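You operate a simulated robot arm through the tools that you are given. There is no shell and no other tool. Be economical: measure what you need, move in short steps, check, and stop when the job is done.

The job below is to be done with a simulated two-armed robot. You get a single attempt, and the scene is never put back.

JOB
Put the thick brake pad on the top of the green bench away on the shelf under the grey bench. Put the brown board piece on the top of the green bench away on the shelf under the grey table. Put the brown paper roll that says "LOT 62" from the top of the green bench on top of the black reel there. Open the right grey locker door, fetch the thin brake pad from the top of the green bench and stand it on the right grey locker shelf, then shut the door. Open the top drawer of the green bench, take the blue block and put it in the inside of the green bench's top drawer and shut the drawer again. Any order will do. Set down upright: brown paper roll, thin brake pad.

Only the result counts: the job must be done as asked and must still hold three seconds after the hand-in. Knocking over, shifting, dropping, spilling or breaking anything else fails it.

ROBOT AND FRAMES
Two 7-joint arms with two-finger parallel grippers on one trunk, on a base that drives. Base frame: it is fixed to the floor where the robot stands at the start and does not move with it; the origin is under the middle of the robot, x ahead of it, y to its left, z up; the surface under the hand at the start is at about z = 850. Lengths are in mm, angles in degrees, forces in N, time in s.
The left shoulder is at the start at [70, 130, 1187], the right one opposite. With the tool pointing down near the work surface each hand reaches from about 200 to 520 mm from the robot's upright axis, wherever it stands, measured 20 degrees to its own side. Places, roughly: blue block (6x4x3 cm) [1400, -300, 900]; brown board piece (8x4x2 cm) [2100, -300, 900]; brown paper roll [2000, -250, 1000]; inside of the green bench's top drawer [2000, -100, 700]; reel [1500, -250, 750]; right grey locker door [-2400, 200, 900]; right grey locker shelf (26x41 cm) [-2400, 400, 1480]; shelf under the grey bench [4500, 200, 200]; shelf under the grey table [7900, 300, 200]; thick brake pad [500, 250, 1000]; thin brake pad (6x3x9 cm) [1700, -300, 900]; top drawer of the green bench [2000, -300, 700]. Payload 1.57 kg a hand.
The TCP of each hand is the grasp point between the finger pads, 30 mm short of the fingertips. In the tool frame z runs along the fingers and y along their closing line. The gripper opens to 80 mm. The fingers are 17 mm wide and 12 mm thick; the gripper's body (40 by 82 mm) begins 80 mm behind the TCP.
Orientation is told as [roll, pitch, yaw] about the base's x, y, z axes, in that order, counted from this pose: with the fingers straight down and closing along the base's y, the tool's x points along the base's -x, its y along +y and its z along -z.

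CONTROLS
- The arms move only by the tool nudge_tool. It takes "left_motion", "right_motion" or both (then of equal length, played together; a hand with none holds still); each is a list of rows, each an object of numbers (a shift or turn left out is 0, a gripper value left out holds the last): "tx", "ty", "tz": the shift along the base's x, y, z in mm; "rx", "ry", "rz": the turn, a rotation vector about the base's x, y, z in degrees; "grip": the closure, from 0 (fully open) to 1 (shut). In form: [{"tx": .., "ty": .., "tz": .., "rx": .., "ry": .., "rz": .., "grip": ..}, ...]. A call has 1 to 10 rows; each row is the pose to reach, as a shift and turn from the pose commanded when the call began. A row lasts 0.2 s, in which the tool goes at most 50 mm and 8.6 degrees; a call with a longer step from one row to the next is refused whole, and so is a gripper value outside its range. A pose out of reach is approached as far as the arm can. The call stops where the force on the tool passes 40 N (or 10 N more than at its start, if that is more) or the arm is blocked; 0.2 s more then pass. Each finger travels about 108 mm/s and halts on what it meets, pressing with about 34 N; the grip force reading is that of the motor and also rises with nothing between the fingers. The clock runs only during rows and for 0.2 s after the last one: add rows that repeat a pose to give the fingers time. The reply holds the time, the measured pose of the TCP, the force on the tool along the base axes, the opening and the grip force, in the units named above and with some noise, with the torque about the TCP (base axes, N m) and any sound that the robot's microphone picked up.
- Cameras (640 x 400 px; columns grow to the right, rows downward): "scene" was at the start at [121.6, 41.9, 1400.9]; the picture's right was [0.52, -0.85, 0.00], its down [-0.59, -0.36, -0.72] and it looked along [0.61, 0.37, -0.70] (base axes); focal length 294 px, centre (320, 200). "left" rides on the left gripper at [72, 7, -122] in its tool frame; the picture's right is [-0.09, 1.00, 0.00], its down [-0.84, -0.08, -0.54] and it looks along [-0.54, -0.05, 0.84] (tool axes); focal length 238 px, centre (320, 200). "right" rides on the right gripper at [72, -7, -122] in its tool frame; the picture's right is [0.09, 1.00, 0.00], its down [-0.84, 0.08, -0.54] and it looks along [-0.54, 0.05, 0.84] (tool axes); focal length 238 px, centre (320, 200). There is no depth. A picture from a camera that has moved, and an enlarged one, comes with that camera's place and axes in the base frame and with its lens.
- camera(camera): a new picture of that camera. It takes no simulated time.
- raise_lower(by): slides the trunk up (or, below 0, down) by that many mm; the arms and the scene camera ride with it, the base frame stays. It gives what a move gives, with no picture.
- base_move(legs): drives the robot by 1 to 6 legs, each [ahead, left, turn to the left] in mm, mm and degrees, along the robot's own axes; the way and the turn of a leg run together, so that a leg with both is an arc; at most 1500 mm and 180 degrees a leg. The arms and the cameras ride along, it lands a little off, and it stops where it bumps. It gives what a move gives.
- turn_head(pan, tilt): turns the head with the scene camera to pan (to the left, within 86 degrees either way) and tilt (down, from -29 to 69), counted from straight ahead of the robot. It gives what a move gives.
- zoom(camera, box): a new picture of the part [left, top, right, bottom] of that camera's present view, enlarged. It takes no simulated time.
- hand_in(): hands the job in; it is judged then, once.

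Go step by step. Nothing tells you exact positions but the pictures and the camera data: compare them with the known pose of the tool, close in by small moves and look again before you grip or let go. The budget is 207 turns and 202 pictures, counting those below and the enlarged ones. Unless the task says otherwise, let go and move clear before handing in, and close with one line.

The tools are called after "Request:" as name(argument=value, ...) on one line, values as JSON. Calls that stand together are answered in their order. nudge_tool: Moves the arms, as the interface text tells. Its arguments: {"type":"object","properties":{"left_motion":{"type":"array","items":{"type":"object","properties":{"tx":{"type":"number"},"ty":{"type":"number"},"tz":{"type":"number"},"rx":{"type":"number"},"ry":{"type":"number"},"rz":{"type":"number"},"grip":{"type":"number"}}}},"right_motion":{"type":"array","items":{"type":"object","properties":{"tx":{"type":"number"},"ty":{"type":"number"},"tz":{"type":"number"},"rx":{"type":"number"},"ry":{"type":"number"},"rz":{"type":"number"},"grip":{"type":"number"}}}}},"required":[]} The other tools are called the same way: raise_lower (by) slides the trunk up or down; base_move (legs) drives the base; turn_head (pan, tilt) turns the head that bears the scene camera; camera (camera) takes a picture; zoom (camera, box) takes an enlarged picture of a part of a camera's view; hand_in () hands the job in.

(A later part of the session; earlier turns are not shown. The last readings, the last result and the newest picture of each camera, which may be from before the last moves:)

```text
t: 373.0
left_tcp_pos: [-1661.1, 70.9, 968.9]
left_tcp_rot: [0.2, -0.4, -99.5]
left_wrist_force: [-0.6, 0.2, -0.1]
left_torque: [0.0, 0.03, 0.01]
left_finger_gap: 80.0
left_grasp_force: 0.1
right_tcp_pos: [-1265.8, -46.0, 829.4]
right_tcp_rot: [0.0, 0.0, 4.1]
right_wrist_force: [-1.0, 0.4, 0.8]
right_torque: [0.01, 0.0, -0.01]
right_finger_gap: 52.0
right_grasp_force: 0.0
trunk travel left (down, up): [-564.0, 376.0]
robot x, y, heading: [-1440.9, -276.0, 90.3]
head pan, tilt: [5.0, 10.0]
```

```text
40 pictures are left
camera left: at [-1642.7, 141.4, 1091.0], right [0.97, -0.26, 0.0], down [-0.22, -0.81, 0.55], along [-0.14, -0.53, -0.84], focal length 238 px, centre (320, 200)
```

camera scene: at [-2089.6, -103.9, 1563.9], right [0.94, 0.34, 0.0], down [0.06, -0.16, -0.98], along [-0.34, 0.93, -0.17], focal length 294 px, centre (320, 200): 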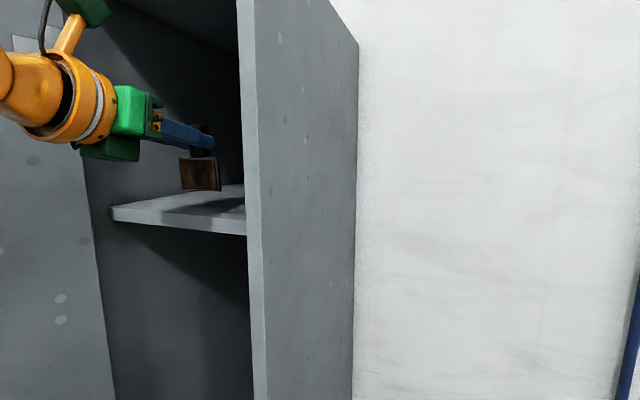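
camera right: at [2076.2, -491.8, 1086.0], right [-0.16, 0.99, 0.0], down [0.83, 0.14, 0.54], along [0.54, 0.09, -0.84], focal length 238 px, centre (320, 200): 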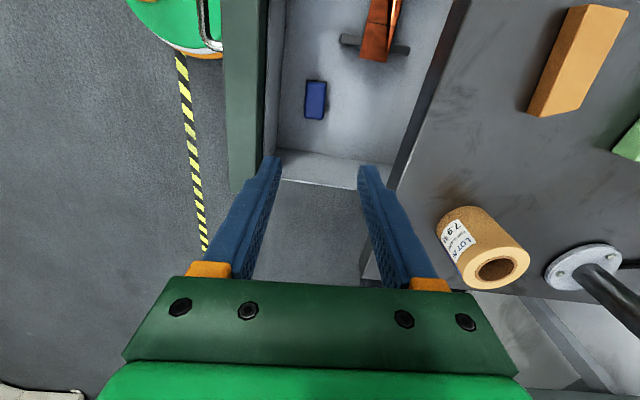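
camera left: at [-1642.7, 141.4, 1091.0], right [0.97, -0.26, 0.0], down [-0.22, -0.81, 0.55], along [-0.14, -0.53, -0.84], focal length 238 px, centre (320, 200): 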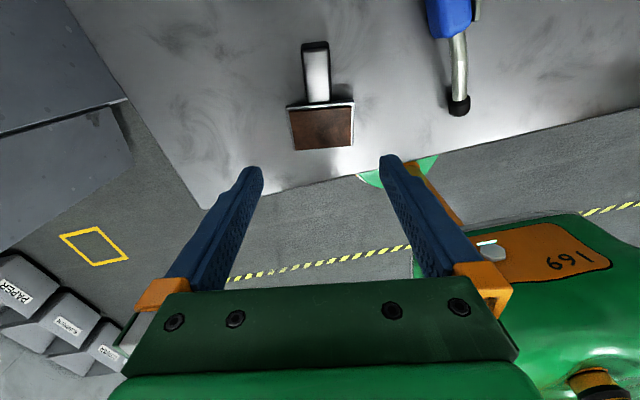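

Plate centre at (-1656, 83). I pull the right hand back a bit, nudge the base, and lower.

Request:
nudge_tool(right_motion=[{"ty": -35}, {"ty": -60}])

Request:
base_move(legs=[[9, -4, 0]])

Request:
raise_lower(by=-68)

Request:
camera(camera="left")

```text
t: 373.6
left_tcp_pos: [-1661.1, 70.8, 969.8]
left_tcp_rot: [0.3, -0.2, -99.6]
left_wrist_force: [0.6, -0.4, 0.6]
left_torque: [0.0, 0.02, 0.02]
left_finger_gap: 80.1
left_grasp_force: 0.0
right_tcp_pos: [-1268.2, -92.3, 845.8]
right_tcp_rot: [-0.1, 0.1, 4.0]
right_wrist_force: [0.1, 0.2, -0.9]
right_torque: [0.0, 0.01, 0.01]
right_finger_gap: 51.9
right_grasp_force: 0.0
right hand out of reach, approached as far as the arm can: row 1, 2
trunk travel left (down, up): [-564.0, 376.0]
robot x, y, heading: [-1439.8, -277.3, 90.0]
head pan, tilt: [5.0, 10.0]
```

```text
t: 374.3
left_tcp_pos: [-1657.7, 80.2, 968.4]
left_tcp_rot: [0.1, -0.2, -99.6]
left_wrist_force: [-0.1, 0.2, -0.7]
left_torque: [0.04, 0.0, 0.03]
left_finger_gap: 80.1
left_grasp_force: 0.0
right_tcp_pos: [-1263.6, -83.3, 844.3]
right_tcp_rot: [-0.1, 0.0, 4.1]
right_wrist_force: [-0.7, -0.5, 0.2]
right_torque: [-0.01, 0.0, -0.05]
right_finger_gap: 52.2
right_grasp_force: 0.1
trunk travel left (down, up): [-564.0, 376.0]
robot x, y, heading: [-1435.2, -269.9, 90.0]
head pan, tilt: [5.0, 10.0]
```

```text
t: 375.4
left_tcp_pos: [-1657.4, 80.7, 902.2]
left_tcp_rot: [0.3, -0.4, -99.6]
left_wrist_force: [0.5, -0.4, -0.1]
left_torque: [0.0, 0.0, 0.01]
left_finger_gap: 79.9
left_grasp_force: 0.1
right_tcp_pos: [-1263.2, -81.8, 777.1]
right_tcp_rot: [0.0, 0.1, 4.0]
right_wrist_force: [0.2, -0.5, 0.1]
right_torque: [-0.05, 0.0, 0.01]
right_finger_gap: 52.0
right_grasp_force: 0.1
trunk travel left (down, up): [-496.0, 444.0]
robot x, y, heading: [-1435.4, -267.7, 90.0]
head pan, tilt: [5.0, 10.0]
```

```text
39 pictures are left
camera left: at [-1638.7, 150.5, 1023.0], right [0.97, -0.26, 0.0], down [-0.22, -0.81, 0.55], along [-0.14, -0.53, -0.84], focal length 238 px, centre (320, 200)
```

left: 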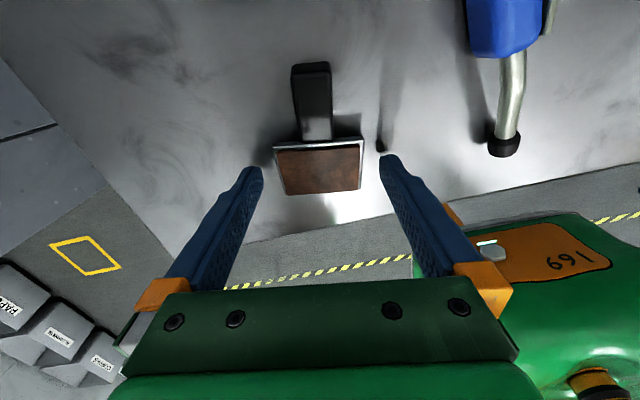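

Centred on the plate. Lower 6 mm and close.

Request:
raise_lower(by=-6)

Request:
nudge_tool(left_motion=[{"grip": 0.15}, {"grip": 0.3}, {"grip": 0.5}, {"grip": 0.6}, {"grip": 0.6}])

Request:
raise_lower(by=250)

Request:
base_move(legs=[[-400, 0, 0]])

Request:
camera(camera="left")

```text
t: 375.9
left_tcp_pos: [-1658.7, 80.6, 895.4]
left_tcp_rot: [0.2, -0.3, -99.5]
left_wrist_force: [0.3, -0.8, -0.4]
left_torque: [-0.01, -0.02, -0.02]
left_finger_gap: 79.9
left_grasp_force: 0.0
right_tcp_pos: [-1264.5, -83.2, 770.8]
right_tcp_rot: [-0.1, 0.0, 4.0]
right_wrist_force: [0.0, -0.5, 0.0]
right_torque: [-0.02, -0.02, 0.01]
right_finger_gap: 51.9
right_grasp_force: 0.1
trunk travel left (down, up): [-490.0, 450.0]
robot x, y, heading: [-1436.1, -268.8, 89.9]
head pan, tilt: [5.0, 10.0]
```

```text
t: 377.1
left_tcp_pos: [-1657.8, 80.6, 895.5]
left_tcp_rot: [0.3, -0.3, -99.6]
left_wrist_force: [0.8, 0.3, 0.8]
left_torque: [0.08, -0.02, 0.02]
left_finger_gap: 59.1
left_grasp_force: 33.5
right_tcp_pos: [-1263.1, -83.3, 771.4]
right_tcp_rot: [-0.2, 0.0, 4.2]
right_wrist_force: [0.2, -0.1, 0.7]
right_torque: [-0.01, -0.02, -0.05]
right_finger_gap: 51.8
right_grasp_force: 0.1
trunk travel left (down, up): [-490.0, 450.0]
robot x, y, heading: [-1434.2, -270.0, 90.2]
head pan, tilt: [5.0, 10.0]
```

```text
t: 379.7
left_tcp_pos: [-1657.8, 80.2, 1145.1]
left_tcp_rot: [0.2, -0.3, -99.6]
left_wrist_force: [0.3, -0.2, -2.5]
left_torque: [-0.02, 0.03, 0.01]
left_finger_gap: 59.4
left_grasp_force: 33.9
right_tcp_pos: [-1263.5, -82.2, 1021.0]
right_tcp_rot: [-0.2, 0.0, 4.0]
right_wrist_force: [0.3, -0.1, -0.3]
right_torque: [-0.01, -0.03, -0.01]
right_finger_gap: 51.8
right_grasp_force: 0.1
trunk travel left (down, up): [-740.0, 200.0]
robot x, y, heading: [-1436.5, -269.6, 90.2]
head pan, tilt: [5.0, 10.0]
```

```text
t: 382.2
left_tcp_pos: [-1656.7, -316.7, 1144.8]
left_tcp_rot: [0.2, -0.4, -99.6]
left_wrist_force: [-0.2, 0.1, -1.4]
left_torque: [-0.03, 0.01, 0.03]
left_finger_gap: 59.3
left_grasp_force: 33.8
right_tcp_pos: [-1263.4, -479.4, 1020.9]
right_tcp_rot: [-0.2, 0.0, 4.1]
right_wrist_force: [-0.7, -0.2, 0.4]
right_torque: [-0.01, -0.02, -0.02]
right_finger_gap: 51.7
right_grasp_force: 0.2
trunk travel left (down, up): [-740.0, 200.0]
robot x, y, heading: [-1438.3, -666.8, 90.1]
head pan, tilt: [5.0, 10.0]
```

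```text
38 pictures are left
camera left: at [-1638.2, -246.5, 1266.3], right [0.97, -0.26, 0.0], down [-0.22, -0.81, 0.55], along [-0.14, -0.53, -0.84], focal length 238 px, centre (320, 200)
```

left: 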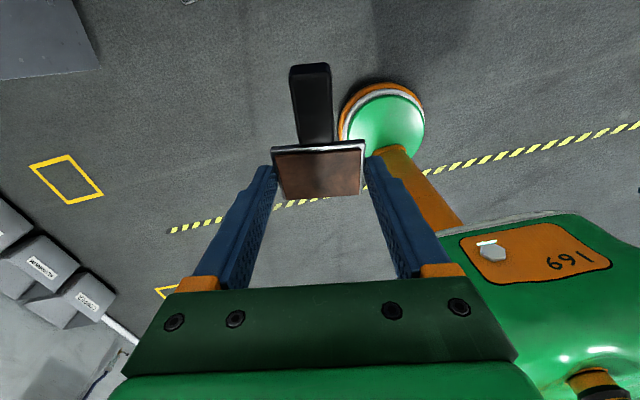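

Held by the plate sides. Now rotate up by 76° and check plumb from the side.

Request:
nudge_tool(left_motion=[{"tz": 30, "ty": 20, "rx": 8.3, "ry": -1.46}, {"tz": 60, "ty": 40, "rx": 16.6, "ry": -2.93}, {"tz": 90, "ty": 60, "rx": 24.9, "ry": -4.4}, {"tz": 120, "ty": 80, "rx": 33.2, "ry": -5.85}, {"tz": 150, "ty": 100, "rx": 41.5, "ry": -7.3}, {"tz": 180, "ty": 110, "rx": 49.8, "ry": -8.8}, {"tz": 210, "ty": 120, "rx": 58.1, "ry": -10.2}, {"tz": 240, "ty": 120, "rx": 66.4, "ry": -11.7}, {"tz": 270, "ty": 120, "rx": 74.8, "ry": -13.2}, {"tz": 270, "ty": 120, "rx": 74.8, "ry": -13.2}])

Request:
turn_head(pan=45, tilt=15)

Request:
zoom(camera="scene", box=[400, 180, 560, 300])

```text
t: 384.4
left_tcp_pos: [-1680.8, -205.2, 1398.4]
left_tcp_rot: [1.8, 75.8, -98.3]
left_wrist_force: [0.2, 0.6, -0.8]
left_torque: [-0.05, 0.04, -0.02]
left_finger_gap: 59.6
left_grasp_force: 34.4
left hand out of reach, approached as far as the arm can: row 1, 2, 3, 4, 5, 6, 7, 8, 9, 10
right_tcp_pos: [-1262.6, -480.4, 1020.6]
right_tcp_rot: [-0.2, 0.1, 4.1]
right_wrist_force: [0.3, 0.4, 0.1]
right_torque: [-0.02, 0.01, -0.01]
right_finger_gap: 52.1
right_grasp_force: 0.1
trunk travel left (down, up): [-740.0, 200.0]
robot x, y, heading: [-1436.9, -667.1, 90.0]
head pan, tilt: [5.0, 10.0]
```

```text
t: 385.5
left_tcp_pos: [-1680.8, -205.5, 1397.8]
left_tcp_rot: [1.8, 75.7, -98.3]
left_wrist_force: [-0.2, 0.7, -1.9]
left_torque: [-0.06, 0.0, 0.01]
left_finger_gap: 59.5
left_grasp_force: 34.2
right_tcp_pos: [-1262.9, -481.2, 1020.2]
right_tcp_rot: [-0.2, 0.1, 4.1]
right_wrist_force: [-0.2, -0.4, 0.2]
right_torque: [-0.04, 0.04, -0.02]
right_finger_gap: 51.8
right_grasp_force: 0.1
trunk travel left (down, up): [-740.0, 200.0]
robot x, y, heading: [-1436.3, -664.8, 90.1]
head pan, tilt: [45.0, 15.0]
```

```text
3.33 times, centred on (480, 240) of scene
camera zoom: at [-1499.9, -552.0, 1361.1], right [0.71, 0.71, 0.0], down [0.18, -0.18, -0.97], along [-0.68, 0.68, -0.26], focal length 978 px, centre (-213, 67)
```

zoom: 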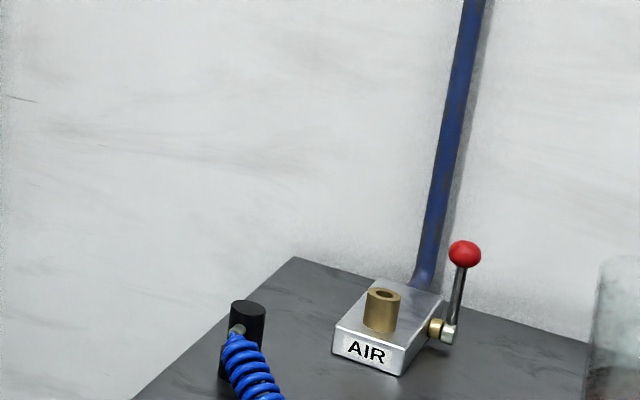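

Request:
zoom(camera="scene", box=[370, 30, 510, 150])

```text
3.33 times, centred on (440, 90) of scene
camera zoom: at [-1499.9, -552.0, 1361.1], right [0.71, 0.71, 0.0], down [0.18, -0.18, -0.97], along [-0.68, 0.68, -0.26], focal length 978 px, centre (-80, 567)
```

zoom: 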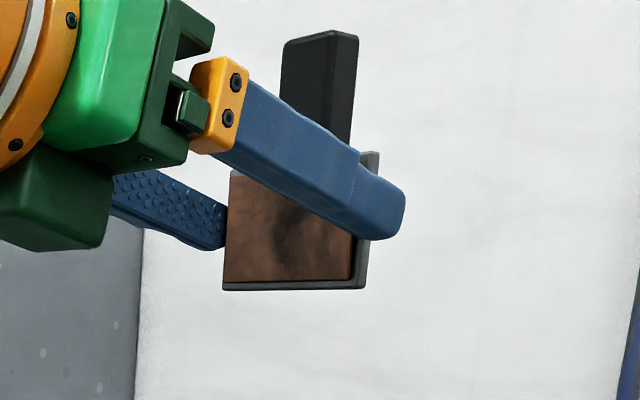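

Plate edges are plumb (<1°). I add 1° forward bias, extend the arm 60 mm, raise the trunk, and drive to the locker pre-position.

Request:
nudge_tool(left_motion=[{"ty": 30, "rx": -1, "ry": 0.17}, {"ty": 60, "rx": -1, "ry": 0.17}, {"ty": 60, "rx": -1, "ry": 0.17}])

Request:
raise_lower(by=142)

Request:
base_move(legs=[[0, 430, 0], [0, 0, 15]])

```text
t: 386.3
left_tcp_pos: [-1689.6, -176.9, 1375.0]
left_tcp_rot: [1.7, 74.7, -98.3]
left_wrist_force: [-0.8, -0.3, -2.6]
left_torque: [-0.02, -0.02, 0.01]
left_finger_gap: 59.5
left_grasp_force: 34.0
left hand out of reach, approached as far as the arm can: row 1, 2, 3
right_tcp_pos: [-1263.7, -479.0, 1020.0]
right_tcp_rot: [-0.2, 0.0, 4.1]
right_wrist_force: [0.4, 0.2, -0.8]
right_torque: [0.01, -0.02, -0.01]
right_finger_gap: 52.1
right_grasp_force: 0.1
trunk travel left (down, up): [-740.0, 200.0]
robot x, y, heading: [-1435.0, -667.4, 90.2]
head pan, tilt: [45.0, 15.0]
```

```text
t: 388.0
left_tcp_pos: [-1688.8, -176.4, 1518.8]
left_tcp_rot: [1.7, 74.8, -98.4]
left_wrist_force: [0.1, -0.5, -1.9]
left_torque: [-0.05, -0.01, -0.01]
left_finger_gap: 59.3
left_grasp_force: 34.4
right_tcp_pos: [-1262.4, -481.5, 1162.5]
right_tcp_rot: [-0.1, -0.1, 4.2]
right_wrist_force: [-0.4, 0.3, -0.4]
right_torque: [0.03, 0.01, -0.03]
right_finger_gap: 52.4
right_grasp_force: 0.0
trunk travel left (down, up): [-882.0, 58.0]
robot x, y, heading: [-1435.4, -664.1, 90.2]
head pan, tilt: [45.0, 15.0]
```

```text
t: 391.5
left_tcp_pos: [-2237.3, -259.1, 1519.5]
left_tcp_rot: [1.7, 74.8, -83.9]
left_wrist_force: [-0.1, 0.7, -0.9]
left_torque: [-0.04, 0.01, -0.02]
left_finger_gap: 59.3
left_grasp_force: 33.9
right_tcp_pos: [-1747.1, -443.2, 1162.4]
right_tcp_rot: [-0.2, 0.1, 19.0]
right_wrist_force: [0.2, 0.3, -0.1]
right_torque: [-0.01, -0.01, -0.01]
right_finger_gap: 52.3
right_grasp_force: 0.1
trunk travel left (down, up): [-882.0, 58.0]
robot x, y, heading: [-1866.0, -669.1, 104.9]
head pan, tilt: [45.0, 15.0]
```

Request:
raise_lower(by=35)

Request:
base_move(legs=[[0, 0, -3], [339, 102, 0]])

Request:
turn_head(pan=10, tilt=10)

Request:
camera(camera="scene")

```text
t: 392.3
left_tcp_pos: [-2237.0, -258.3, 1554.1]
left_tcp_rot: [1.7, 74.9, -83.6]
left_wrist_force: [-0.8, 0.1, -1.0]
left_torque: [-0.05, 0.03, -0.01]
left_finger_gap: 59.5
left_grasp_force: 34.1
right_tcp_pos: [-1747.5, -442.9, 1198.4]
right_tcp_rot: [-0.2, -0.1, 18.9]
right_wrist_force: [0.5, -0.2, -0.3]
right_torque: [0.01, 0.06, 0.0]
right_finger_gap: 51.8
right_grasp_force: 0.1
trunk travel left (down, up): [-917.0, 23.0]
robot x, y, heading: [-1866.6, -670.1, 104.8]
head pan, tilt: [45.0, 15.0]
```

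```text
t: 395.0
left_tcp_pos: [-2380.2, 67.7, 1555.3]
left_tcp_rot: [1.4, 74.9, -87.2]
left_wrist_force: [0.7, -1.1, -1.6]
left_torque: [-0.04, -0.04, -0.01]
left_finger_gap: 59.1
left_grasp_force: 34.2
right_tcp_pos: [-1902.2, -144.5, 1197.9]
right_tcp_rot: [0.1, 0.1, 15.6]
right_wrist_force: [0.6, -0.1, 0.4]
right_torque: [-0.01, 0.0, 0.02]
right_finger_gap: 51.9
right_grasp_force: 0.2
trunk travel left (down, up): [-917.0, 23.0]
robot x, y, heading: [-2032.2, -358.0, 101.6]
head pan, tilt: [45.0, 15.0]
```

```text
t: 396.0
left_tcp_pos: [-2381.9, 72.4, 1553.1]
left_tcp_rot: [1.7, 74.8, -86.8]
left_wrist_force: [0.5, -0.3, -1.1]
left_torque: [-0.04, 0.03, 0.03]
left_finger_gap: 59.3
left_grasp_force: 34.3
right_tcp_pos: [-1903.8, -139.9, 1197.4]
right_tcp_rot: [-0.2, 0.0, 15.5]
right_wrist_force: [-0.1, 0.3, 0.1]
right_torque: [0.01, 0.01, -0.02]
right_finger_gap: 52.2
right_grasp_force: 0.0
trunk travel left (down, up): [-917.0, 23.0]
robot x, y, heading: [-2034.9, -359.9, 101.6]
head pan, tilt: [10.0, 10.0]
```

```text
35 pictures are left
camera scene: at [-2079.0, -222.5, 1546.1], right [0.93, 0.37, 0.0], down [0.07, -0.16, -0.98], along [-0.36, 0.91, -0.17], focal length 294 px, centre (320, 200)
```

scene: 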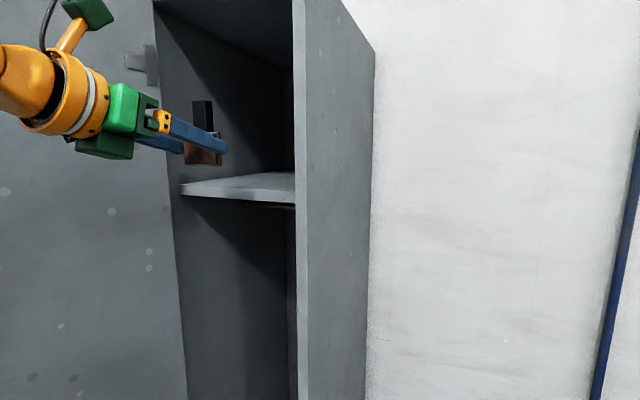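

Request:
base_move(legs=[[126, -17, 0]])

Request:
raise_lower(by=-36)

Request:
zoom(camera="scene", box=[130, 90, 290, 230])

```text
t: 397.3
left_tcp_pos: [-2391.2, 188.4, 1556.7]
left_tcp_rot: [1.7, 75.1, -86.8]
left_wrist_force: [0.2, -0.4, -1.1]
left_torque: [-0.01, 0.01, -0.03]
left_finger_gap: 59.3
left_grasp_force: 34.0
right_tcp_pos: [-1912.3, -19.1, 1199.7]
right_tcp_rot: [0.1, 0.0, 15.7]
right_wrist_force: [-0.9, -0.4, 0.5]
right_torque: [0.05, -0.04, 0.0]
right_finger_gap: 52.1
right_grasp_force: 0.0
trunk travel left (down, up): [-917.0, 23.0]
robot x, y, heading: [-2042.7, -232.9, 101.4]
head pan, tilt: [10.0, 10.0]
```

```text
t: 398.1
left_tcp_pos: [-2391.2, 198.5, 1518.4]
left_tcp_rot: [1.7, 74.8, -86.8]
left_wrist_force: [0.1, -0.6, -2.3]
left_torque: [-0.03, 0.0, -0.04]
left_finger_gap: 59.5
left_grasp_force: 33.8
right_tcp_pos: [-1913.2, -15.2, 1161.2]
right_tcp_rot: [-0.2, 0.0, 15.9]
right_wrist_force: [-0.1, 0.2, -0.1]
right_torque: [0.0, 0.0, 0.0]
right_finger_gap: 51.9
right_grasp_force: 0.1
trunk travel left (down, up): [-881.0, 59.0]
robot x, y, heading: [-2042.2, -231.4, 102.0]
head pan, tilt: [10.0, 10.0]
```

```text
2.86 times, centred on (210, 160) of scene
camera zoom: at [-2087.7, -96.8, 1510.1], right [0.93, 0.37, 0.0], down [0.06, -0.16, -0.98], along [-0.37, 0.91, -0.17], focal length 839 px, centre (634, 314)
```

zoom: 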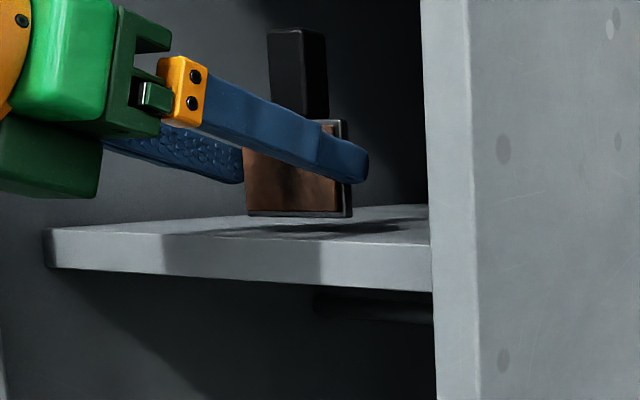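

Plumb and ~10 mm above the shelf. Lowering gently to light contact.

Request:
raise_lower(by=-6)

Request:
raise_lower(by=-3)

Request:
raise_lower(by=-2)

```text
t: 398.6
left_tcp_pos: [-2391.8, 197.2, 1511.8]
left_tcp_rot: [1.6, 74.8, -86.8]
left_wrist_force: [0.1, -0.5, -1.8]
left_torque: [-0.06, 0.02, 0.0]
left_finger_gap: 59.2
left_grasp_force: 34.1
right_tcp_pos: [-1913.0, -14.6, 1155.5]
right_tcp_rot: [-0.3, 0.0, 15.8]
right_wrist_force: [-0.3, 0.7, -0.1]
right_torque: [0.03, -0.02, -0.03]
right_finger_gap: 52.0
right_grasp_force: 0.1
trunk travel left (down, up): [-875.0, 65.0]
robot x, y, heading: [-2046.4, -235.5, 102.0]
head pan, tilt: [10.0, 10.0]
```

```text
t: 399.1
left_tcp_pos: [-2391.2, 195.2, 1510.4]
left_tcp_rot: [1.5, 75.1, -87.0]
left_wrist_force: [-3.2, 4.3, 11.9]
left_torque: [0.43, 0.47, -0.02]
left_finger_gap: 59.0
left_grasp_force: 34.4
right_tcp_pos: [-1912.5, -14.7, 1152.7]
right_tcp_rot: [0.0, 0.0, 15.7]
right_wrist_force: [-0.1, 0.6, -0.4]
right_torque: [-0.01, 0.0, 0.01]
right_finger_gap: 52.0
right_grasp_force: 0.1
trunk travel left (down, up): [-872.0, 68.0]
robot x, y, heading: [-2042.8, -232.8, 101.6]
head pan, tilt: [10.0, 10.0]
```

```text
t: 399.6
left_tcp_pos: [-2391.1, 195.6, 1510.8]
left_tcp_rot: [1.7, 75.1, -86.8]
left_wrist_force: [-6.1, 7.3, 24.5]
left_torque: [0.84, 0.23, 0.09]
left_finger_gap: 59.4
left_grasp_force: 34.0
right_tcp_pos: [-1913.0, -15.6, 1151.2]
right_tcp_rot: [-0.1, 0.1, 15.7]
right_wrist_force: [0.1, 0.1, -0.1]
right_torque: [0.02, -0.01, 0.02]
right_finger_gap: 52.1
right_grasp_force: 0.0
trunk travel left (down, up): [-870.0, 70.0]
robot x, y, heading: [-2046.9, -233.3, 101.6]
head pan, tilt: [10.0, 10.0]
```

Seated firmly (lateral roll also took up). I relieve the load, then open very gradually.

Request:
raise_lower(by=2.5)

Request:
nudge_tool(left_motion=[{"grip": 0.3}, {"grip": 0.28}, {"grip": 0.265}, {"grip": 0.255}, {"grip": 0.245}, {"grip": 0.23}, {"grip": 0.21}, {"grip": 0.18}, {"grip": 0.18}])

Request:
zoom(camera="scene", box=[130, 90, 290, 230])

```text
t: 400.2
left_tcp_pos: [-2390.0, 195.7, 1510.0]
left_tcp_rot: [1.6, 74.6, -86.9]
left_wrist_force: [-2.2, 1.4, 7.1]
left_torque: [0.25, 0.11, 0.04]
left_finger_gap: 59.6
left_grasp_force: 33.7
right_tcp_pos: [-1912.4, -14.4, 1153.4]
right_tcp_rot: [-0.1, 0.0, 15.8]
right_wrist_force: [0.3, 0.4, 0.8]
right_torque: [0.01, -0.01, 0.03]
right_finger_gap: 52.1
right_grasp_force: 0.1
trunk travel left (down, up): [-872.0, 68.0]
robot x, y, heading: [-2043.9, -235.0, 101.7]
head pan, tilt: [10.0, 10.0]
```

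```text
t: 402.2
left_tcp_pos: [-2391.5, 196.0, 1510.1]
left_tcp_rot: [1.6, 74.8, -86.8]
left_wrist_force: [-0.3, -0.1, -0.3]
left_torque: [0.01, 0.0, 0.04]
left_finger_gap: 65.7
left_grasp_force: 0.0
right_tcp_pos: [-1912.9, -15.2, 1154.1]
right_tcp_rot: [-0.2, 0.0, 15.7]
right_wrist_force: [0.7, -0.8, -0.3]
right_torque: [0.0, 0.04, -0.01]
right_finger_gap: 52.0
right_grasp_force: 0.0
trunk travel left (down, up): [-872.0, 68.0]
robot x, y, heading: [-2046.4, -234.8, 101.8]
head pan, tilt: [10.0, 10.0]
```

```text
2.86 times, centred on (210, 160) of scene
camera zoom: at [-2087.3, -97.5, 1501.8], right [0.93, 0.37, 0.0], down [0.06, -0.16, -0.98], along [-0.37, 0.91, -0.17], focal length 839 px, centre (634, 314)
```

zoom: 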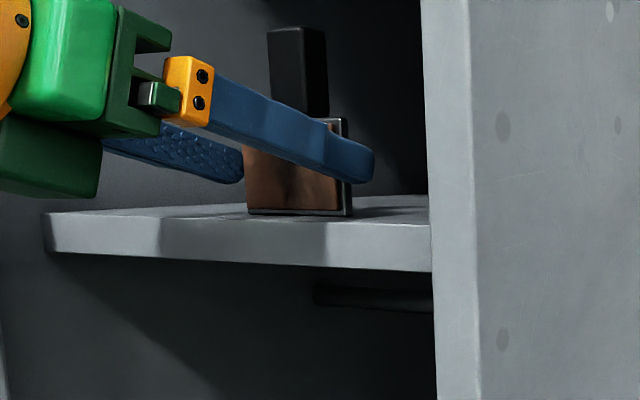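

It stands on its own. I open fully and retract slowly with the arm.

Request:
nudge_tool(left_motion=[{"grip": 0.12}, {"grip": 0.06}, {"grip": 0}, {"grip": 0}, {"ty": -8, "tx": 0.4}, {"ty": -18, "tx": 1}, {"ty": -30, "tx": 1.7}, {"ty": -45, "tx": 2.5}, {"ty": -60, "tx": 3.4}, {"ty": -60, "tx": 3.4}])

Request:
base_move(legs=[[-110, 16, 0], [-300, 0, 0]])

Request:
camera(camera="scene")

```text
t: 404.4
left_tcp_pos: [-2388.3, 137.6, 1509.7]
left_tcp_rot: [1.7, 74.8, -86.7]
left_wrist_force: [0.4, 1.2, -0.2]
left_torque: [-0.03, 0.01, -0.01]
left_finger_gap: 80.1
left_grasp_force: 0.0
right_tcp_pos: [-1912.7, -14.0, 1154.0]
right_tcp_rot: [-0.2, 0.0, 15.7]
right_wrist_force: [0.4, -0.1, 1.0]
right_torque: [0.02, -0.02, 0.0]
right_finger_gap: 52.3
right_grasp_force: 0.1
trunk travel left (down, up): [-872.0, 68.0]
robot x, y, heading: [-2044.5, -235.9, 101.7]
head pan, tilt: [10.0, 10.0]
```

```text
t: 407.2
left_tcp_pos: [-2320.9, -262.1, 1509.4]
left_tcp_rot: [1.7, 74.7, -86.7]
left_wrist_force: [0.1, 0.2, 0.7]
left_torque: [-0.02, -0.02, 0.03]
left_finger_gap: 80.0
left_grasp_force: 0.2
right_tcp_pos: [-1844.7, -413.5, 1152.4]
right_tcp_rot: [-0.3, 0.0, 15.7]
right_wrist_force: [-0.6, 0.3, 0.0]
right_torque: [-0.02, 0.0, 0.03]
right_finger_gap: 51.9
right_grasp_force: 0.0
trunk travel left (down, up): [-872.0, 68.0]
robot x, y, heading: [-1976.5, -634.6, 101.6]
head pan, tilt: [10.0, 10.0]
```

```text
32 pictures are left
camera scene: at [-2020.6, -495.9, 1501.4], right [0.93, 0.37, 0.0], down [0.07, -0.16, -0.98], along [-0.37, 0.91, -0.18], focal length 294 px, centre (320, 200)
```

scene: 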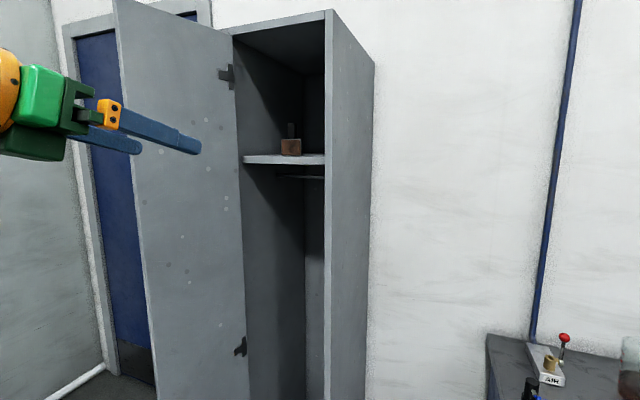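

The thin pad stands on the shelf. Now the door: I close the left fingers, go left of the door's free edge and sweep it shut.

Request:
nudge_tool(left_motion=[{"grip": 0.5}, {"grip": 1}, {"grip": 1}])

Request:
base_move(legs=[[0, 0, -11.6], [0, 430, 0], [130, 0, 0]])

Request:
turn_head(pan=35, tilt=10)

Request:
camera(camera="scene")

```text
t: 408.0
left_tcp_pos: [-2321.0, -266.2, 1509.9]
left_tcp_rot: [1.7, 74.8, -86.7]
left_wrist_force: [-1.0, -0.2, 0.0]
left_torque: [0.0, -0.01, -0.01]
left_finger_gap: 0.1
left_grasp_force: 21.4
right_tcp_pos: [-1846.1, -415.9, 1153.8]
right_tcp_rot: [-0.2, 0.0, 15.7]
right_wrist_force: [0.5, -0.3, 0.1]
right_torque: [0.05, -0.01, -0.02]
right_finger_gap: 51.9
right_grasp_force: 0.0
trunk travel left (down, up): [-872.0, 68.0]
robot x, y, heading: [-1976.3, -635.2, 101.7]
head pan, tilt: [10.0, 10.0]
```

```text
t: 412.3
left_tcp_pos: [-2674.2, -82.0, 1511.9]
left_tcp_rot: [1.6, 75.2, -98.4]
left_wrist_force: [-1.5, -1.6, -0.3]
left_torque: [-0.01, 0.01, 0.02]
left_finger_gap: 0.0
left_grasp_force: 21.3
right_tcp_pos: [-2240.2, -321.7, 1153.9]
right_tcp_rot: [0.1, -0.1, 4.2]
right_wrist_force: [0.3, -1.1, 0.3]
right_torque: [0.03, -0.01, 0.01]
right_finger_gap: 51.8
right_grasp_force: 0.1
trunk travel left (down, up): [-872.0, 68.0]
robot x, y, heading: [-2409.2, -506.7, 90.4]
head pan, tilt: [10.0, 10.0]
```

```text
t: 413.2
left_tcp_pos: [-2673.8, -75.1, 1510.3]
left_tcp_rot: [1.6, 74.8, -98.3]
left_wrist_force: [0.3, -0.9, 0.2]
left_torque: [-0.01, -0.03, -0.01]
left_finger_gap: 0.0
left_grasp_force: 21.0
right_tcp_pos: [-2237.8, -318.7, 1152.6]
right_tcp_rot: [-0.3, 0.0, 4.2]
right_wrist_force: [-0.4, -0.2, 0.2]
right_torque: [0.04, -0.03, -0.01]
right_finger_gap: 52.1
right_grasp_force: 0.0
trunk travel left (down, up): [-872.0, 68.0]
robot x, y, heading: [-2408.3, -509.3, 90.5]
head pan, tilt: [35.0, 10.0]
```

```text
31 pictures are left
camera scene: at [-2462.7, -379.2, 1501.7], right [0.82, 0.58, 0.0], down [0.1, -0.14, -0.98], along [-0.57, 0.8, -0.17], focal length 294 px, centre (320, 200)
```

scene: 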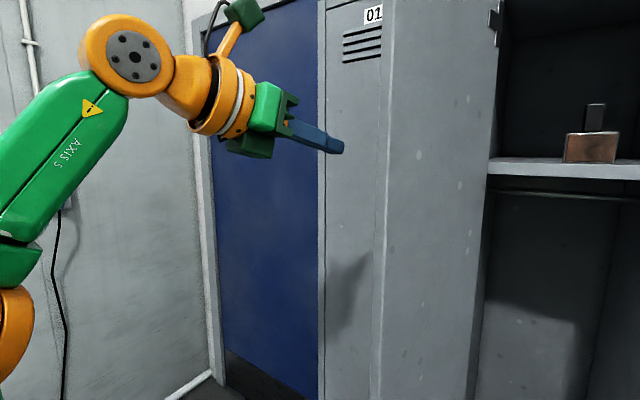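

The hand is left of the door edge. I sweep right then forward along the door's arc.

Request:
base_move(legs=[[25, 0, 0], [5, -138, 0], [8, -97, 0], [59, -83, 0], [70, -43, 0]])

Request:
camera(camera="scene")

```text
t: 417.1
left_tcp_pos: [-2320.7, 83.0, 1511.8]
left_tcp_rot: [2.7, 75.3, -97.4]
left_wrist_force: [-1.1, -1.0, -0.5]
left_torque: [0.02, -0.01, -0.04]
left_finger_gap: 0.1
left_grasp_force: 21.0
right_tcp_pos: [-1881.4, -157.0, 1154.9]
right_tcp_rot: [0.2, -0.2, 4.3]
right_wrist_force: [-0.9, -0.5, 0.1]
right_torque: [0.07, -0.01, -0.03]
right_finger_gap: 52.0
right_grasp_force: 0.0
trunk travel left (down, up): [-872.0, 68.0]
robot x, y, heading: [-2049.1, -338.0, 90.2]
head pan, tilt: [35.0, 10.0]
```

```text
30 pictures are left
camera scene: at [-2108.2, -221.4, 1502.4], right [0.82, 0.58, 0.01], down [0.11, -0.13, -0.99], along [-0.57, 0.8, -0.17], focal length 294 px, centre (320, 200)
```

scene: 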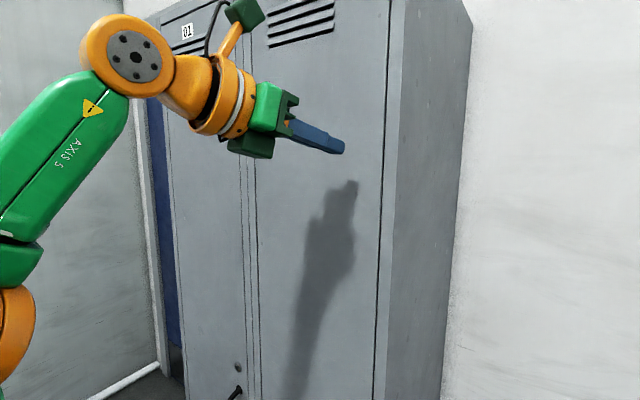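

The door swung shut. I press lightly on it to make sure it's fully closed.

Request:
base_move(legs=[[52, 0, 0]])

Request:
base_move(legs=[[-300, 0, 0]])

Request:
camera(camera="scene")

```text
t: 418.1
left_tcp_pos: [-2308.9, 129.2, 1512.7]
left_tcp_rot: [2.0, 74.9, -98.4]
left_wrist_force: [1.9, -4.2, -1.0]
left_torque: [-0.01, 0.01, -0.05]
left_finger_gap: 0.1
left_grasp_force: 21.2
right_tcp_pos: [-1877.0, -109.0, 1153.3]
right_tcp_rot: [0.1, 0.1, 4.4]
right_wrist_force: [0.2, -0.5, -0.6]
right_torque: [-0.01, 0.04, -0.03]
right_finger_gap: 52.1
right_grasp_force: 0.0
trunk travel left (down, up): [-872.0, 68.0]
robot x, y, heading: [-2047.5, -290.4, 90.4]
head pan, tilt: [35.0, 10.0]
stopped in leg 1: the force on the tool passed its limit at 78 N (the readings are from after the stop); the commanded pose is now the measured one
```

```text
t: 420.1
left_tcp_pos: [-2307.9, -162.4, 1510.0]
left_tcp_rot: [2.5, 74.6, -98.1]
left_wrist_force: [0.6, 0.3, 0.9]
left_torque: [-0.01, -0.05, 0.02]
left_finger_gap: 0.0
left_grasp_force: 20.6
right_tcp_pos: [-1873.7, -405.5, 1153.0]
right_tcp_rot: [-0.3, 0.1, 4.1]
right_wrist_force: [0.0, 0.2, 0.8]
right_torque: [0.0, 0.01, -0.01]
right_finger_gap: 51.9
right_grasp_force: 0.1
trunk travel left (down, up): [-872.0, 68.0]
robot x, y, heading: [-2045.4, -590.7, 90.2]
head pan, tilt: [35.0, 10.0]
```

```text
29 pictures are left
camera scene: at [-2099.1, -464.9, 1501.4], right [0.82, 0.58, 0.0], down [0.1, -0.14, -0.98], along [-0.57, 0.8, -0.18], focal length 294 px, centre (320, 200)
```

scene: 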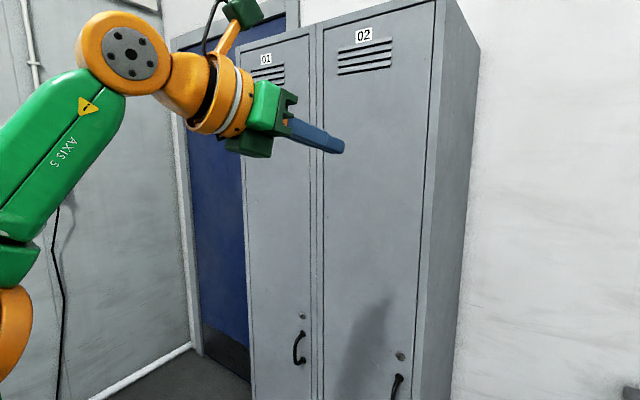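

The locker is shut. Now back to the start slot for the thick pad; on the way I turn the left hand back to the normal fingers-down pose.

Request:
base_move(legs=[[-420, 0, 0], [0, -1400, 0], [0, -650, 0], [0, 0, -90]])

Request:
nudge_tool(left_motion=[{"ry": 8.37, "rx": 1.48, "tx": -10, "tz": -20}, {"ry": 16.7, "rx": 2.95, "tx": -20, "tz": -40}, {"ry": 25.1, "rx": 4.43, "tx": -30, "tz": -60}, {"ry": 33.5, "rx": 5.9, "tx": -40, "tz": -80}, {"ry": 41.9, "rx": 7.4, "tx": -50, "tz": -100}, {"ry": 50.2, "rx": 8.86, "tx": -60, "tz": -120}, {"ry": 58.6, "rx": 10.3, "tx": -70, "tz": -140}, {"ry": 67, "rx": 11.8, "tx": -80, "tz": -160}, {"ry": 74, "rx": 13, "tx": -90, "tz": -180}, {"ry": 74, "rx": 13, "tx": -90, "tz": -200}])

Request:
nudge_tool(left_motion=[{"rz": -8.5}, {"rz": -17}, {"rz": -25.5}, {"rz": -34}, {"rz": -42.5}, {"rz": -51}, {"rz": -59.5}, {"rz": -68}, {"rz": -76.5}, {"rz": -85, "grip": 0}])

Request:
nudge_tool(left_motion=[{"rz": -8.5}, {"rz": -17}, {"rz": -25.5}, {"rz": -34}, {"rz": -42.5}, {"rz": -51}, {"rz": -59.5}, {"rz": -68}, {"rz": -76.5}, {"rz": -85}])

```text
t: 436.3
left_tcp_pos: [430.6, -760.2, 1511.2]
left_tcp_rot: [2.4, 74.6, 171.2]
left_wrist_force: [-1.0, -0.1, -0.7]
left_torque: [0.01, -0.02, 0.04]
left_finger_gap: 0.0
left_grasp_force: 22.2
right_tcp_pos: [184.3, -1190.6, 1153.7]
right_tcp_rot: [-0.1, -0.1, -86.5]
right_wrist_force: [-0.1, 0.3, 0.0]
right_torque: [0.0, 0.0, 0.0]
right_finger_gap: 52.0
right_grasp_force: 0.1
trunk travel left (down, up): [-872.0, 68.0]
robot x, y, heading: [-0.1, -1020.3, -0.5]
head pan, tilt: [35.0, 10.0]
```

```text
t: 438.5
left_tcp_pos: [328.9, -761.1, 1295.1]
left_tcp_rot: [1.2, -0.4, 170.3]
left_wrist_force: [0.9, -0.3, 0.2]
left_torque: [0.0, -0.04, 0.01]
left_finger_gap: 0.0
left_grasp_force: 21.5
left hand out of reach, approached as far as the arm can: row 4, 5, 6, 7, 8, 9, 10
right_tcp_pos: [185.8, -1193.0, 1153.7]
right_tcp_rot: [-0.1, 0.0, -86.5]
right_wrist_force: [-1.1, -0.3, 0.8]
right_torque: [0.02, 0.0, -0.03]
right_finger_gap: 52.2
right_grasp_force: 0.0
trunk travel left (down, up): [-872.0, 68.0]
robot x, y, heading: [-2.2, -1017.2, -0.4]
head pan, tilt: [35.0, 10.0]
```

```text
t: 440.7
left_tcp_pos: [327.2, -761.5, 1293.3]
left_tcp_rot: [1.1, -0.4, 85.3]
left_wrist_force: [0.6, -0.2, 0.0]
left_torque: [0.02, -0.02, 0.01]
left_finger_gap: 78.8
left_grasp_force: 0.8
left hand out of reach, approached as far as the arm can: row 7, 8, 9, 10
right_tcp_pos: [183.4, -1192.5, 1153.6]
right_tcp_rot: [-0.1, 0.2, -86.5]
right_wrist_force: [0.7, 0.0, 1.2]
right_torque: [-0.01, -0.02, 0.02]
right_finger_gap: 52.0
right_grasp_force: 0.0
trunk travel left (down, up): [-872.0, 68.0]
robot x, y, heading: [-1.5, -1016.6, -0.6]
head pan, tilt: [35.0, 10.0]
```

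```text
t: 442.9
left_tcp_pos: [326.7, -761.4, 1293.5]
left_tcp_rot: [1.2, -0.4, 0.1]
left_wrist_force: [0.4, 0.2, -0.1]
left_torque: [0.0, 0.0, -0.02]
left_finger_gap: 80.1
left_grasp_force: 0.1
right_tcp_pos: [184.4, -1191.6, 1153.6]
right_tcp_rot: [-0.1, 0.2, -86.5]
right_wrist_force: [-0.1, 0.1, -0.3]
right_torque: [-0.01, -0.02, 0.02]
right_finger_gap: 51.8
right_grasp_force: 0.1
trunk travel left (down, up): [-872.0, 68.0]
robot x, y, heading: [0.3, -1017.9, -0.3]
head pan, tilt: [35.0, 10.0]
```

Left hand is fingers-down again. I sidestep into the slot at the end of the green bench and look at the thick pad.

Request:
base_move(legs=[[0, 950, 0.4]])

Request:
turn_head(pan=20, tilt=45)

Request:
camera(camera="left")

Request:
camera(camera="scene")

```text
t: 447.8
left_tcp_pos: [326.1, 182.9, 1293.5]
left_tcp_rot: [1.3, -0.4, 1.0]
left_wrist_force: [0.1, 0.1, 0.2]
left_torque: [0.0, 0.01, -0.03]
left_finger_gap: 80.3
left_grasp_force: 0.0
right_tcp_pos: [188.8, -249.2, 1153.8]
right_tcp_rot: [-0.1, 0.2, -85.9]
right_wrist_force: [-0.1, -0.6, -0.2]
right_torque: [0.03, 0.01, -0.01]
right_finger_gap: 52.2
right_grasp_force: 0.1
trunk travel left (down, up): [-872.0, 68.0]
robot x, y, heading: [5.1, -74.1, 0.2]
head pan, tilt: [35.0, 10.0]
```

```text
t: 448.8
left_tcp_pos: [326.0, 184.7, 1294.1]
left_tcp_rot: [1.3, -0.4, 1.0]
left_wrist_force: [0.0, -0.1, 0.3]
left_torque: [-0.02, 0.0, 0.03]
left_finger_gap: 80.1
left_grasp_force: 0.1
right_tcp_pos: [186.9, -247.4, 1153.2]
right_tcp_rot: [-0.1, 0.1, -85.9]
right_wrist_force: [-0.3, 0.3, -1.0]
right_torque: [-0.02, 0.02, -0.01]
right_finger_gap: 51.9
right_grasp_force: 0.0
trunk travel left (down, up): [-872.0, 68.0]
robot x, y, heading: [2.8, -77.2, 0.3]
head pan, tilt: [20.0, 45.0]
```

```text
28 pictures are left
camera left: at [253.4, 187.3, 1414.5], right [0.07, 1.0, 0.02], down [0.83, -0.07, 0.55], along [0.55, -0.02, -0.84], focal length 238 px, centre (320, 200)
```

left: 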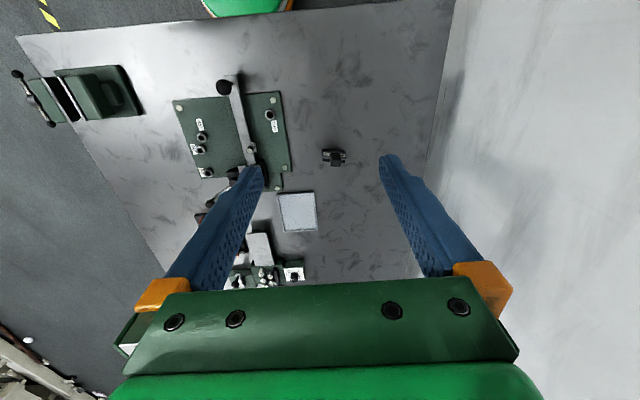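

```text
27 pictures are left
camera scene: at [129.3, -48.9, 1446.9], right [0.35, -0.94, 0.0], down [-0.66, -0.24, -0.71], along [0.66, 0.24, -0.71], focal length 294 px, centre (320, 200)
```

scene: 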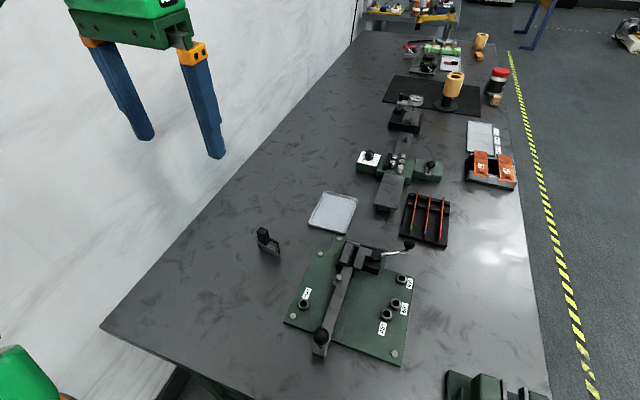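

Request:
zoom(camera="scene", box=[240, 215, 304, 265])

Request:
zoom(camera="left", box=[301, 132, 365, 182])

```text
8.00 times, centred on (272, 240) of scene
camera zoom: at [129.3, -48.9, 1446.9], right [0.35, -0.94, 0.0], down [-0.66, -0.24, -0.71], along [0.66, 0.24, -0.71], focal length 2348 px, centre (704, -120)
```

zoom: 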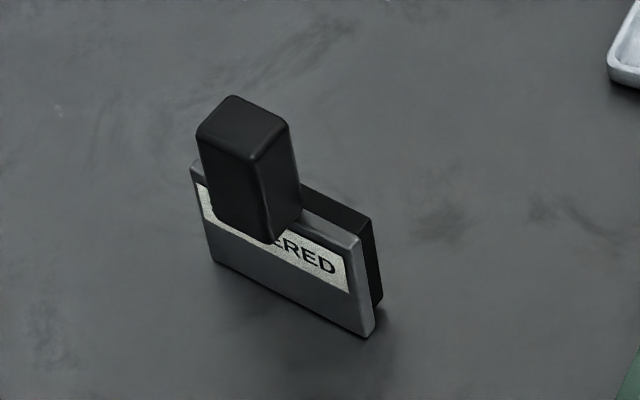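

```text
8.00 times, centred on (333, 157) of left
camera zoom: at [253.4, 187.3, 1414.5], right [0.07, 1.0, 0.02], down [0.83, -0.07, 0.55], along [0.55, -0.02, -0.84], focal length 1907 px, centre (216, 544)
```

zoom: 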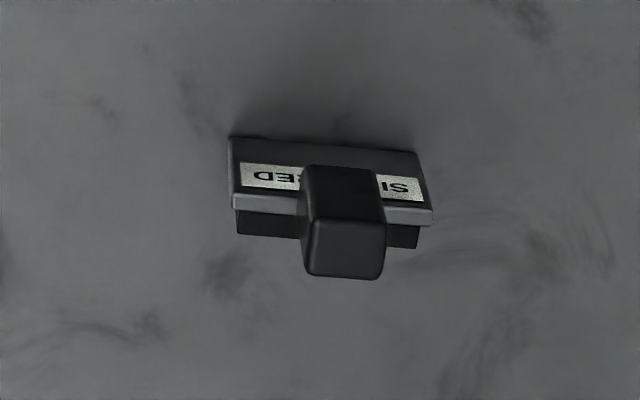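

The thick pad stands with its handle up at about (471, 214), handle width along y — suits the left hand. I move the base a bit closer and the hand above it.

Request:
base_move(legs=[[0, 70, 0], [35, 0, 0]])

Request:
nudge_tool(left_motion=[{"tz": -45, "tx": 10}, {"tz": -90, "tx": 40, "ty": -10}, {"tz": -130, "tx": 70, "ty": -20}, {"tz": -170, "tx": 95, "ty": -35}, {"tz": -210, "tx": 110, "ty": -41}, {"tz": -255, "tx": 110, "ty": -41}, {"tz": -290, "tx": 110, "ty": -41}, {"tz": -300, "tx": 110, "ty": -41}])

Request:
camera(camera="left")

```text
t: 450.3
left_tcp_pos: [352.9, 255.8, 1294.7]
left_tcp_rot: [1.1, -0.8, 1.0]
left_wrist_force: [-1.3, 0.4, 0.8]
left_torque: [0.0, -0.04, -0.01]
left_finger_gap: 80.0
left_grasp_force: 0.0
right_tcp_pos: [216.4, -178.4, 1154.7]
right_tcp_rot: [0.3, 0.1, -85.8]
right_wrist_force: [0.3, -0.7, -0.2]
right_torque: [-0.01, -0.07, 0.0]
right_finger_gap: 51.9
right_grasp_force: 0.1
trunk travel left (down, up): [-872.0, 68.0]
robot x, y, heading: [36.8, -8.3, 0.2]
head pan, tilt: [20.0, 45.0]
```

```text
refused: row 2 steps farther than a row can; nothing moved
```

```text
24 pictures are left
camera left: at [279.7, 258.8, 1416.0], right [0.07, 1.0, 0.02], down [0.83, -0.07, 0.55], along [0.55, -0.02, -0.83], focal length 238 px, centre (320, 200)
```

left: 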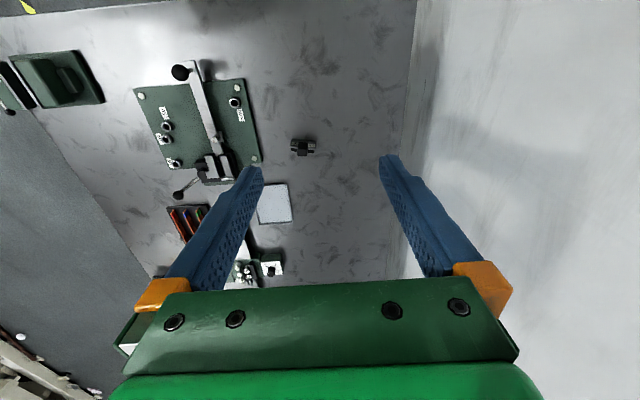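

Request:
nudge_tool(left_motion=[{"tx": 13, "ty": -5, "tz": -32}, {"tx": 26, "ty": -10, "tz": -64}, {"tx": 39, "ty": -14, "tz": -96}, {"tx": 52, "ty": -19, "tz": -128}, {"tx": 65, "ty": -24, "tz": -160}, {"tx": 78, "ty": -29, "tz": -192}, {"tx": 91, "ty": -34, "tz": -224}, {"tx": 104, "ty": -38, "tz": -256}, {"tx": 117, "ty": -42, "tz": -288}, {"tx": 117, "ty": -42, "tz": -288}])

Request:
camera(camera="left")

```text
t: 452.5
left_tcp_pos: [463.1, 218.3, 1012.0]
left_tcp_rot: [1.2, -0.5, 1.1]
left_wrist_force: [0.6, -0.7, 0.3]
left_torque: [0.06, 0.0, 0.01]
left_finger_gap: 79.9
left_grasp_force: 0.1
left hand out of reach, approached as far as the arm can: row 9, 10
right_tcp_pos: [222.7, -177.8, 1153.7]
right_tcp_rot: [-0.1, 0.1, -85.7]
right_wrist_force: [-0.7, 0.3, 0.4]
right_torque: [0.01, 0.0, -0.03]
right_finger_gap: 52.0
right_grasp_force: 0.1
trunk travel left (down, up): [-872.0, 68.0]
robot x, y, heading: [37.4, -7.3, 0.3]
head pan, tilt: [20.0, 45.0]
```

```text
23 pictures are left
camera left: at [390.8, 221.1, 1132.9], right [0.07, 1.0, 0.02], down [0.83, -0.07, 0.55], along [0.55, -0.02, -0.84], focal length 238 px, centre (320, 200)
```

left: 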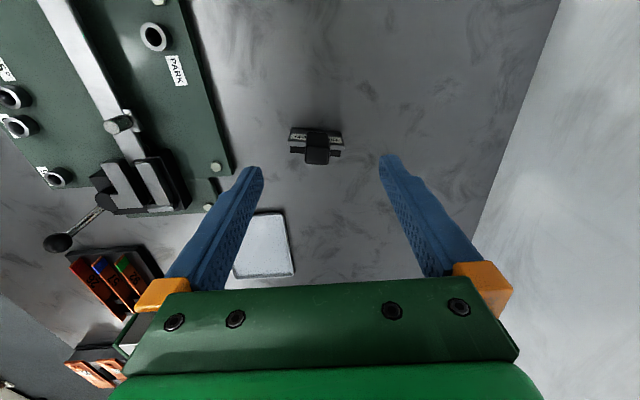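

Handle at (472, 217). Base 8 mm ahead, trunk down 76 mm, then grip.

Request:
base_move(legs=[[9, 0, 0]])

Request:
raise_lower(by=-73)

Request:
camera(camera="left")

```text
t: 453.2
left_tcp_pos: [471.5, 217.5, 1013.2]
left_tcp_rot: [1.2, -0.6, 1.0]
left_wrist_force: [-0.4, 0.8, -0.1]
left_torque: [0.01, -0.03, 0.01]
left_finger_gap: 80.0
left_grasp_force: 0.0
right_tcp_pos: [230.5, -180.1, 1152.3]
right_tcp_rot: [0.0, 0.1, -85.7]
right_wrist_force: [-0.8, -1.0, -0.4]
right_torque: [0.01, -0.04, 0.02]
right_finger_gap: 52.1
right_grasp_force: 0.1
trunk travel left (down, up): [-872.0, 68.0]
robot x, y, heading: [47.9, -9.7, 0.1]
head pan, tilt: [20.0, 45.0]
```

```text
t: 454.3
left_tcp_pos: [472.4, 218.0, 937.9]
left_tcp_rot: [1.2, -0.4, 1.0]
left_wrist_force: [-1.0, -0.3, 0.2]
left_torque: [0.0, -0.02, -0.01]
left_finger_gap: 80.1
left_grasp_force: 0.0
right_tcp_pos: [232.5, -178.6, 1079.6]
right_tcp_rot: [0.0, 0.1, -85.7]
right_wrist_force: [0.0, 0.1, 0.2]
right_torque: [0.0, -0.01, 0.01]
right_finger_gap: 51.8
right_grasp_force: 0.0
trunk travel left (down, up): [-799.0, 141.0]
robot x, y, heading: [49.2, -5.1, 0.1]
head pan, tilt: [20.0, 45.0]
```

```text
22 pictures are left
camera left: at [400.5, 221.4, 1060.0], right [0.07, 1.0, 0.02], down [0.83, -0.07, 0.55], along [0.55, -0.02, -0.84], focal length 238 px, centre (320, 200)
```

left: 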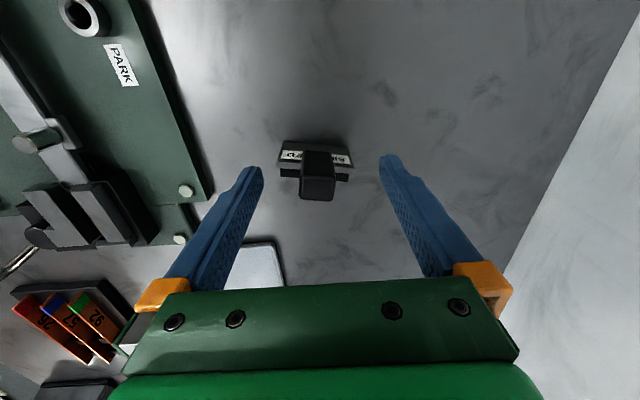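

Handle is centred. Closing and lifting.

Request:
nudge_tool(left_motion=[{"grip": 0.3}, {"grip": 0.6}, {"grip": 0.8}, {"grip": 1}, {"grip": 1}, {"tz": 20, "grip": 1}, {"tz": 60, "grip": 1}, {"tz": 105, "tx": -10, "grip": 1}, {"tz": 150, "tx": -30, "grip": 1}, {"tz": 180, "tx": -50, "grip": 1}])

Request:
camera(camera="left")

```text
t: 456.5
left_tcp_pos: [421.2, 219.0, 1119.2]
left_tcp_rot: [1.1, -0.5, 1.0]
left_wrist_force: [-0.6, 0.3, -1.6]
left_torque: [-0.01, 0.01, -0.01]
left_finger_gap: 21.6
left_grasp_force: 33.8
right_tcp_pos: [229.5, -176.7, 1080.5]
right_tcp_rot: [0.0, 0.2, -85.8]
right_wrist_force: [0.1, 1.0, -0.5]
right_torque: [0.01, -0.03, -0.03]
right_finger_gap: 52.1
right_grasp_force: 0.0
trunk travel left (down, up): [-799.0, 141.0]
robot x, y, heading: [48.3, -6.1, 0.2]
head pan, tilt: [20.0, 45.0]
```

```text
21 pictures are left
camera left: at [348.8, 221.7, 1241.2], right [0.07, 1.0, 0.02], down [0.83, -0.07, 0.55], along [0.55, -0.02, -0.84], focal length 238 px, centre (320, 200)
```

left: 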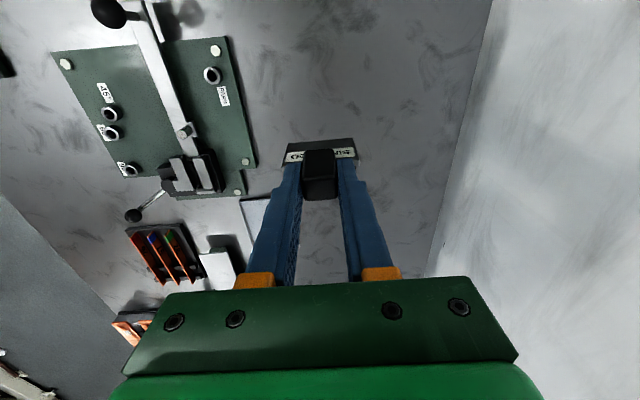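

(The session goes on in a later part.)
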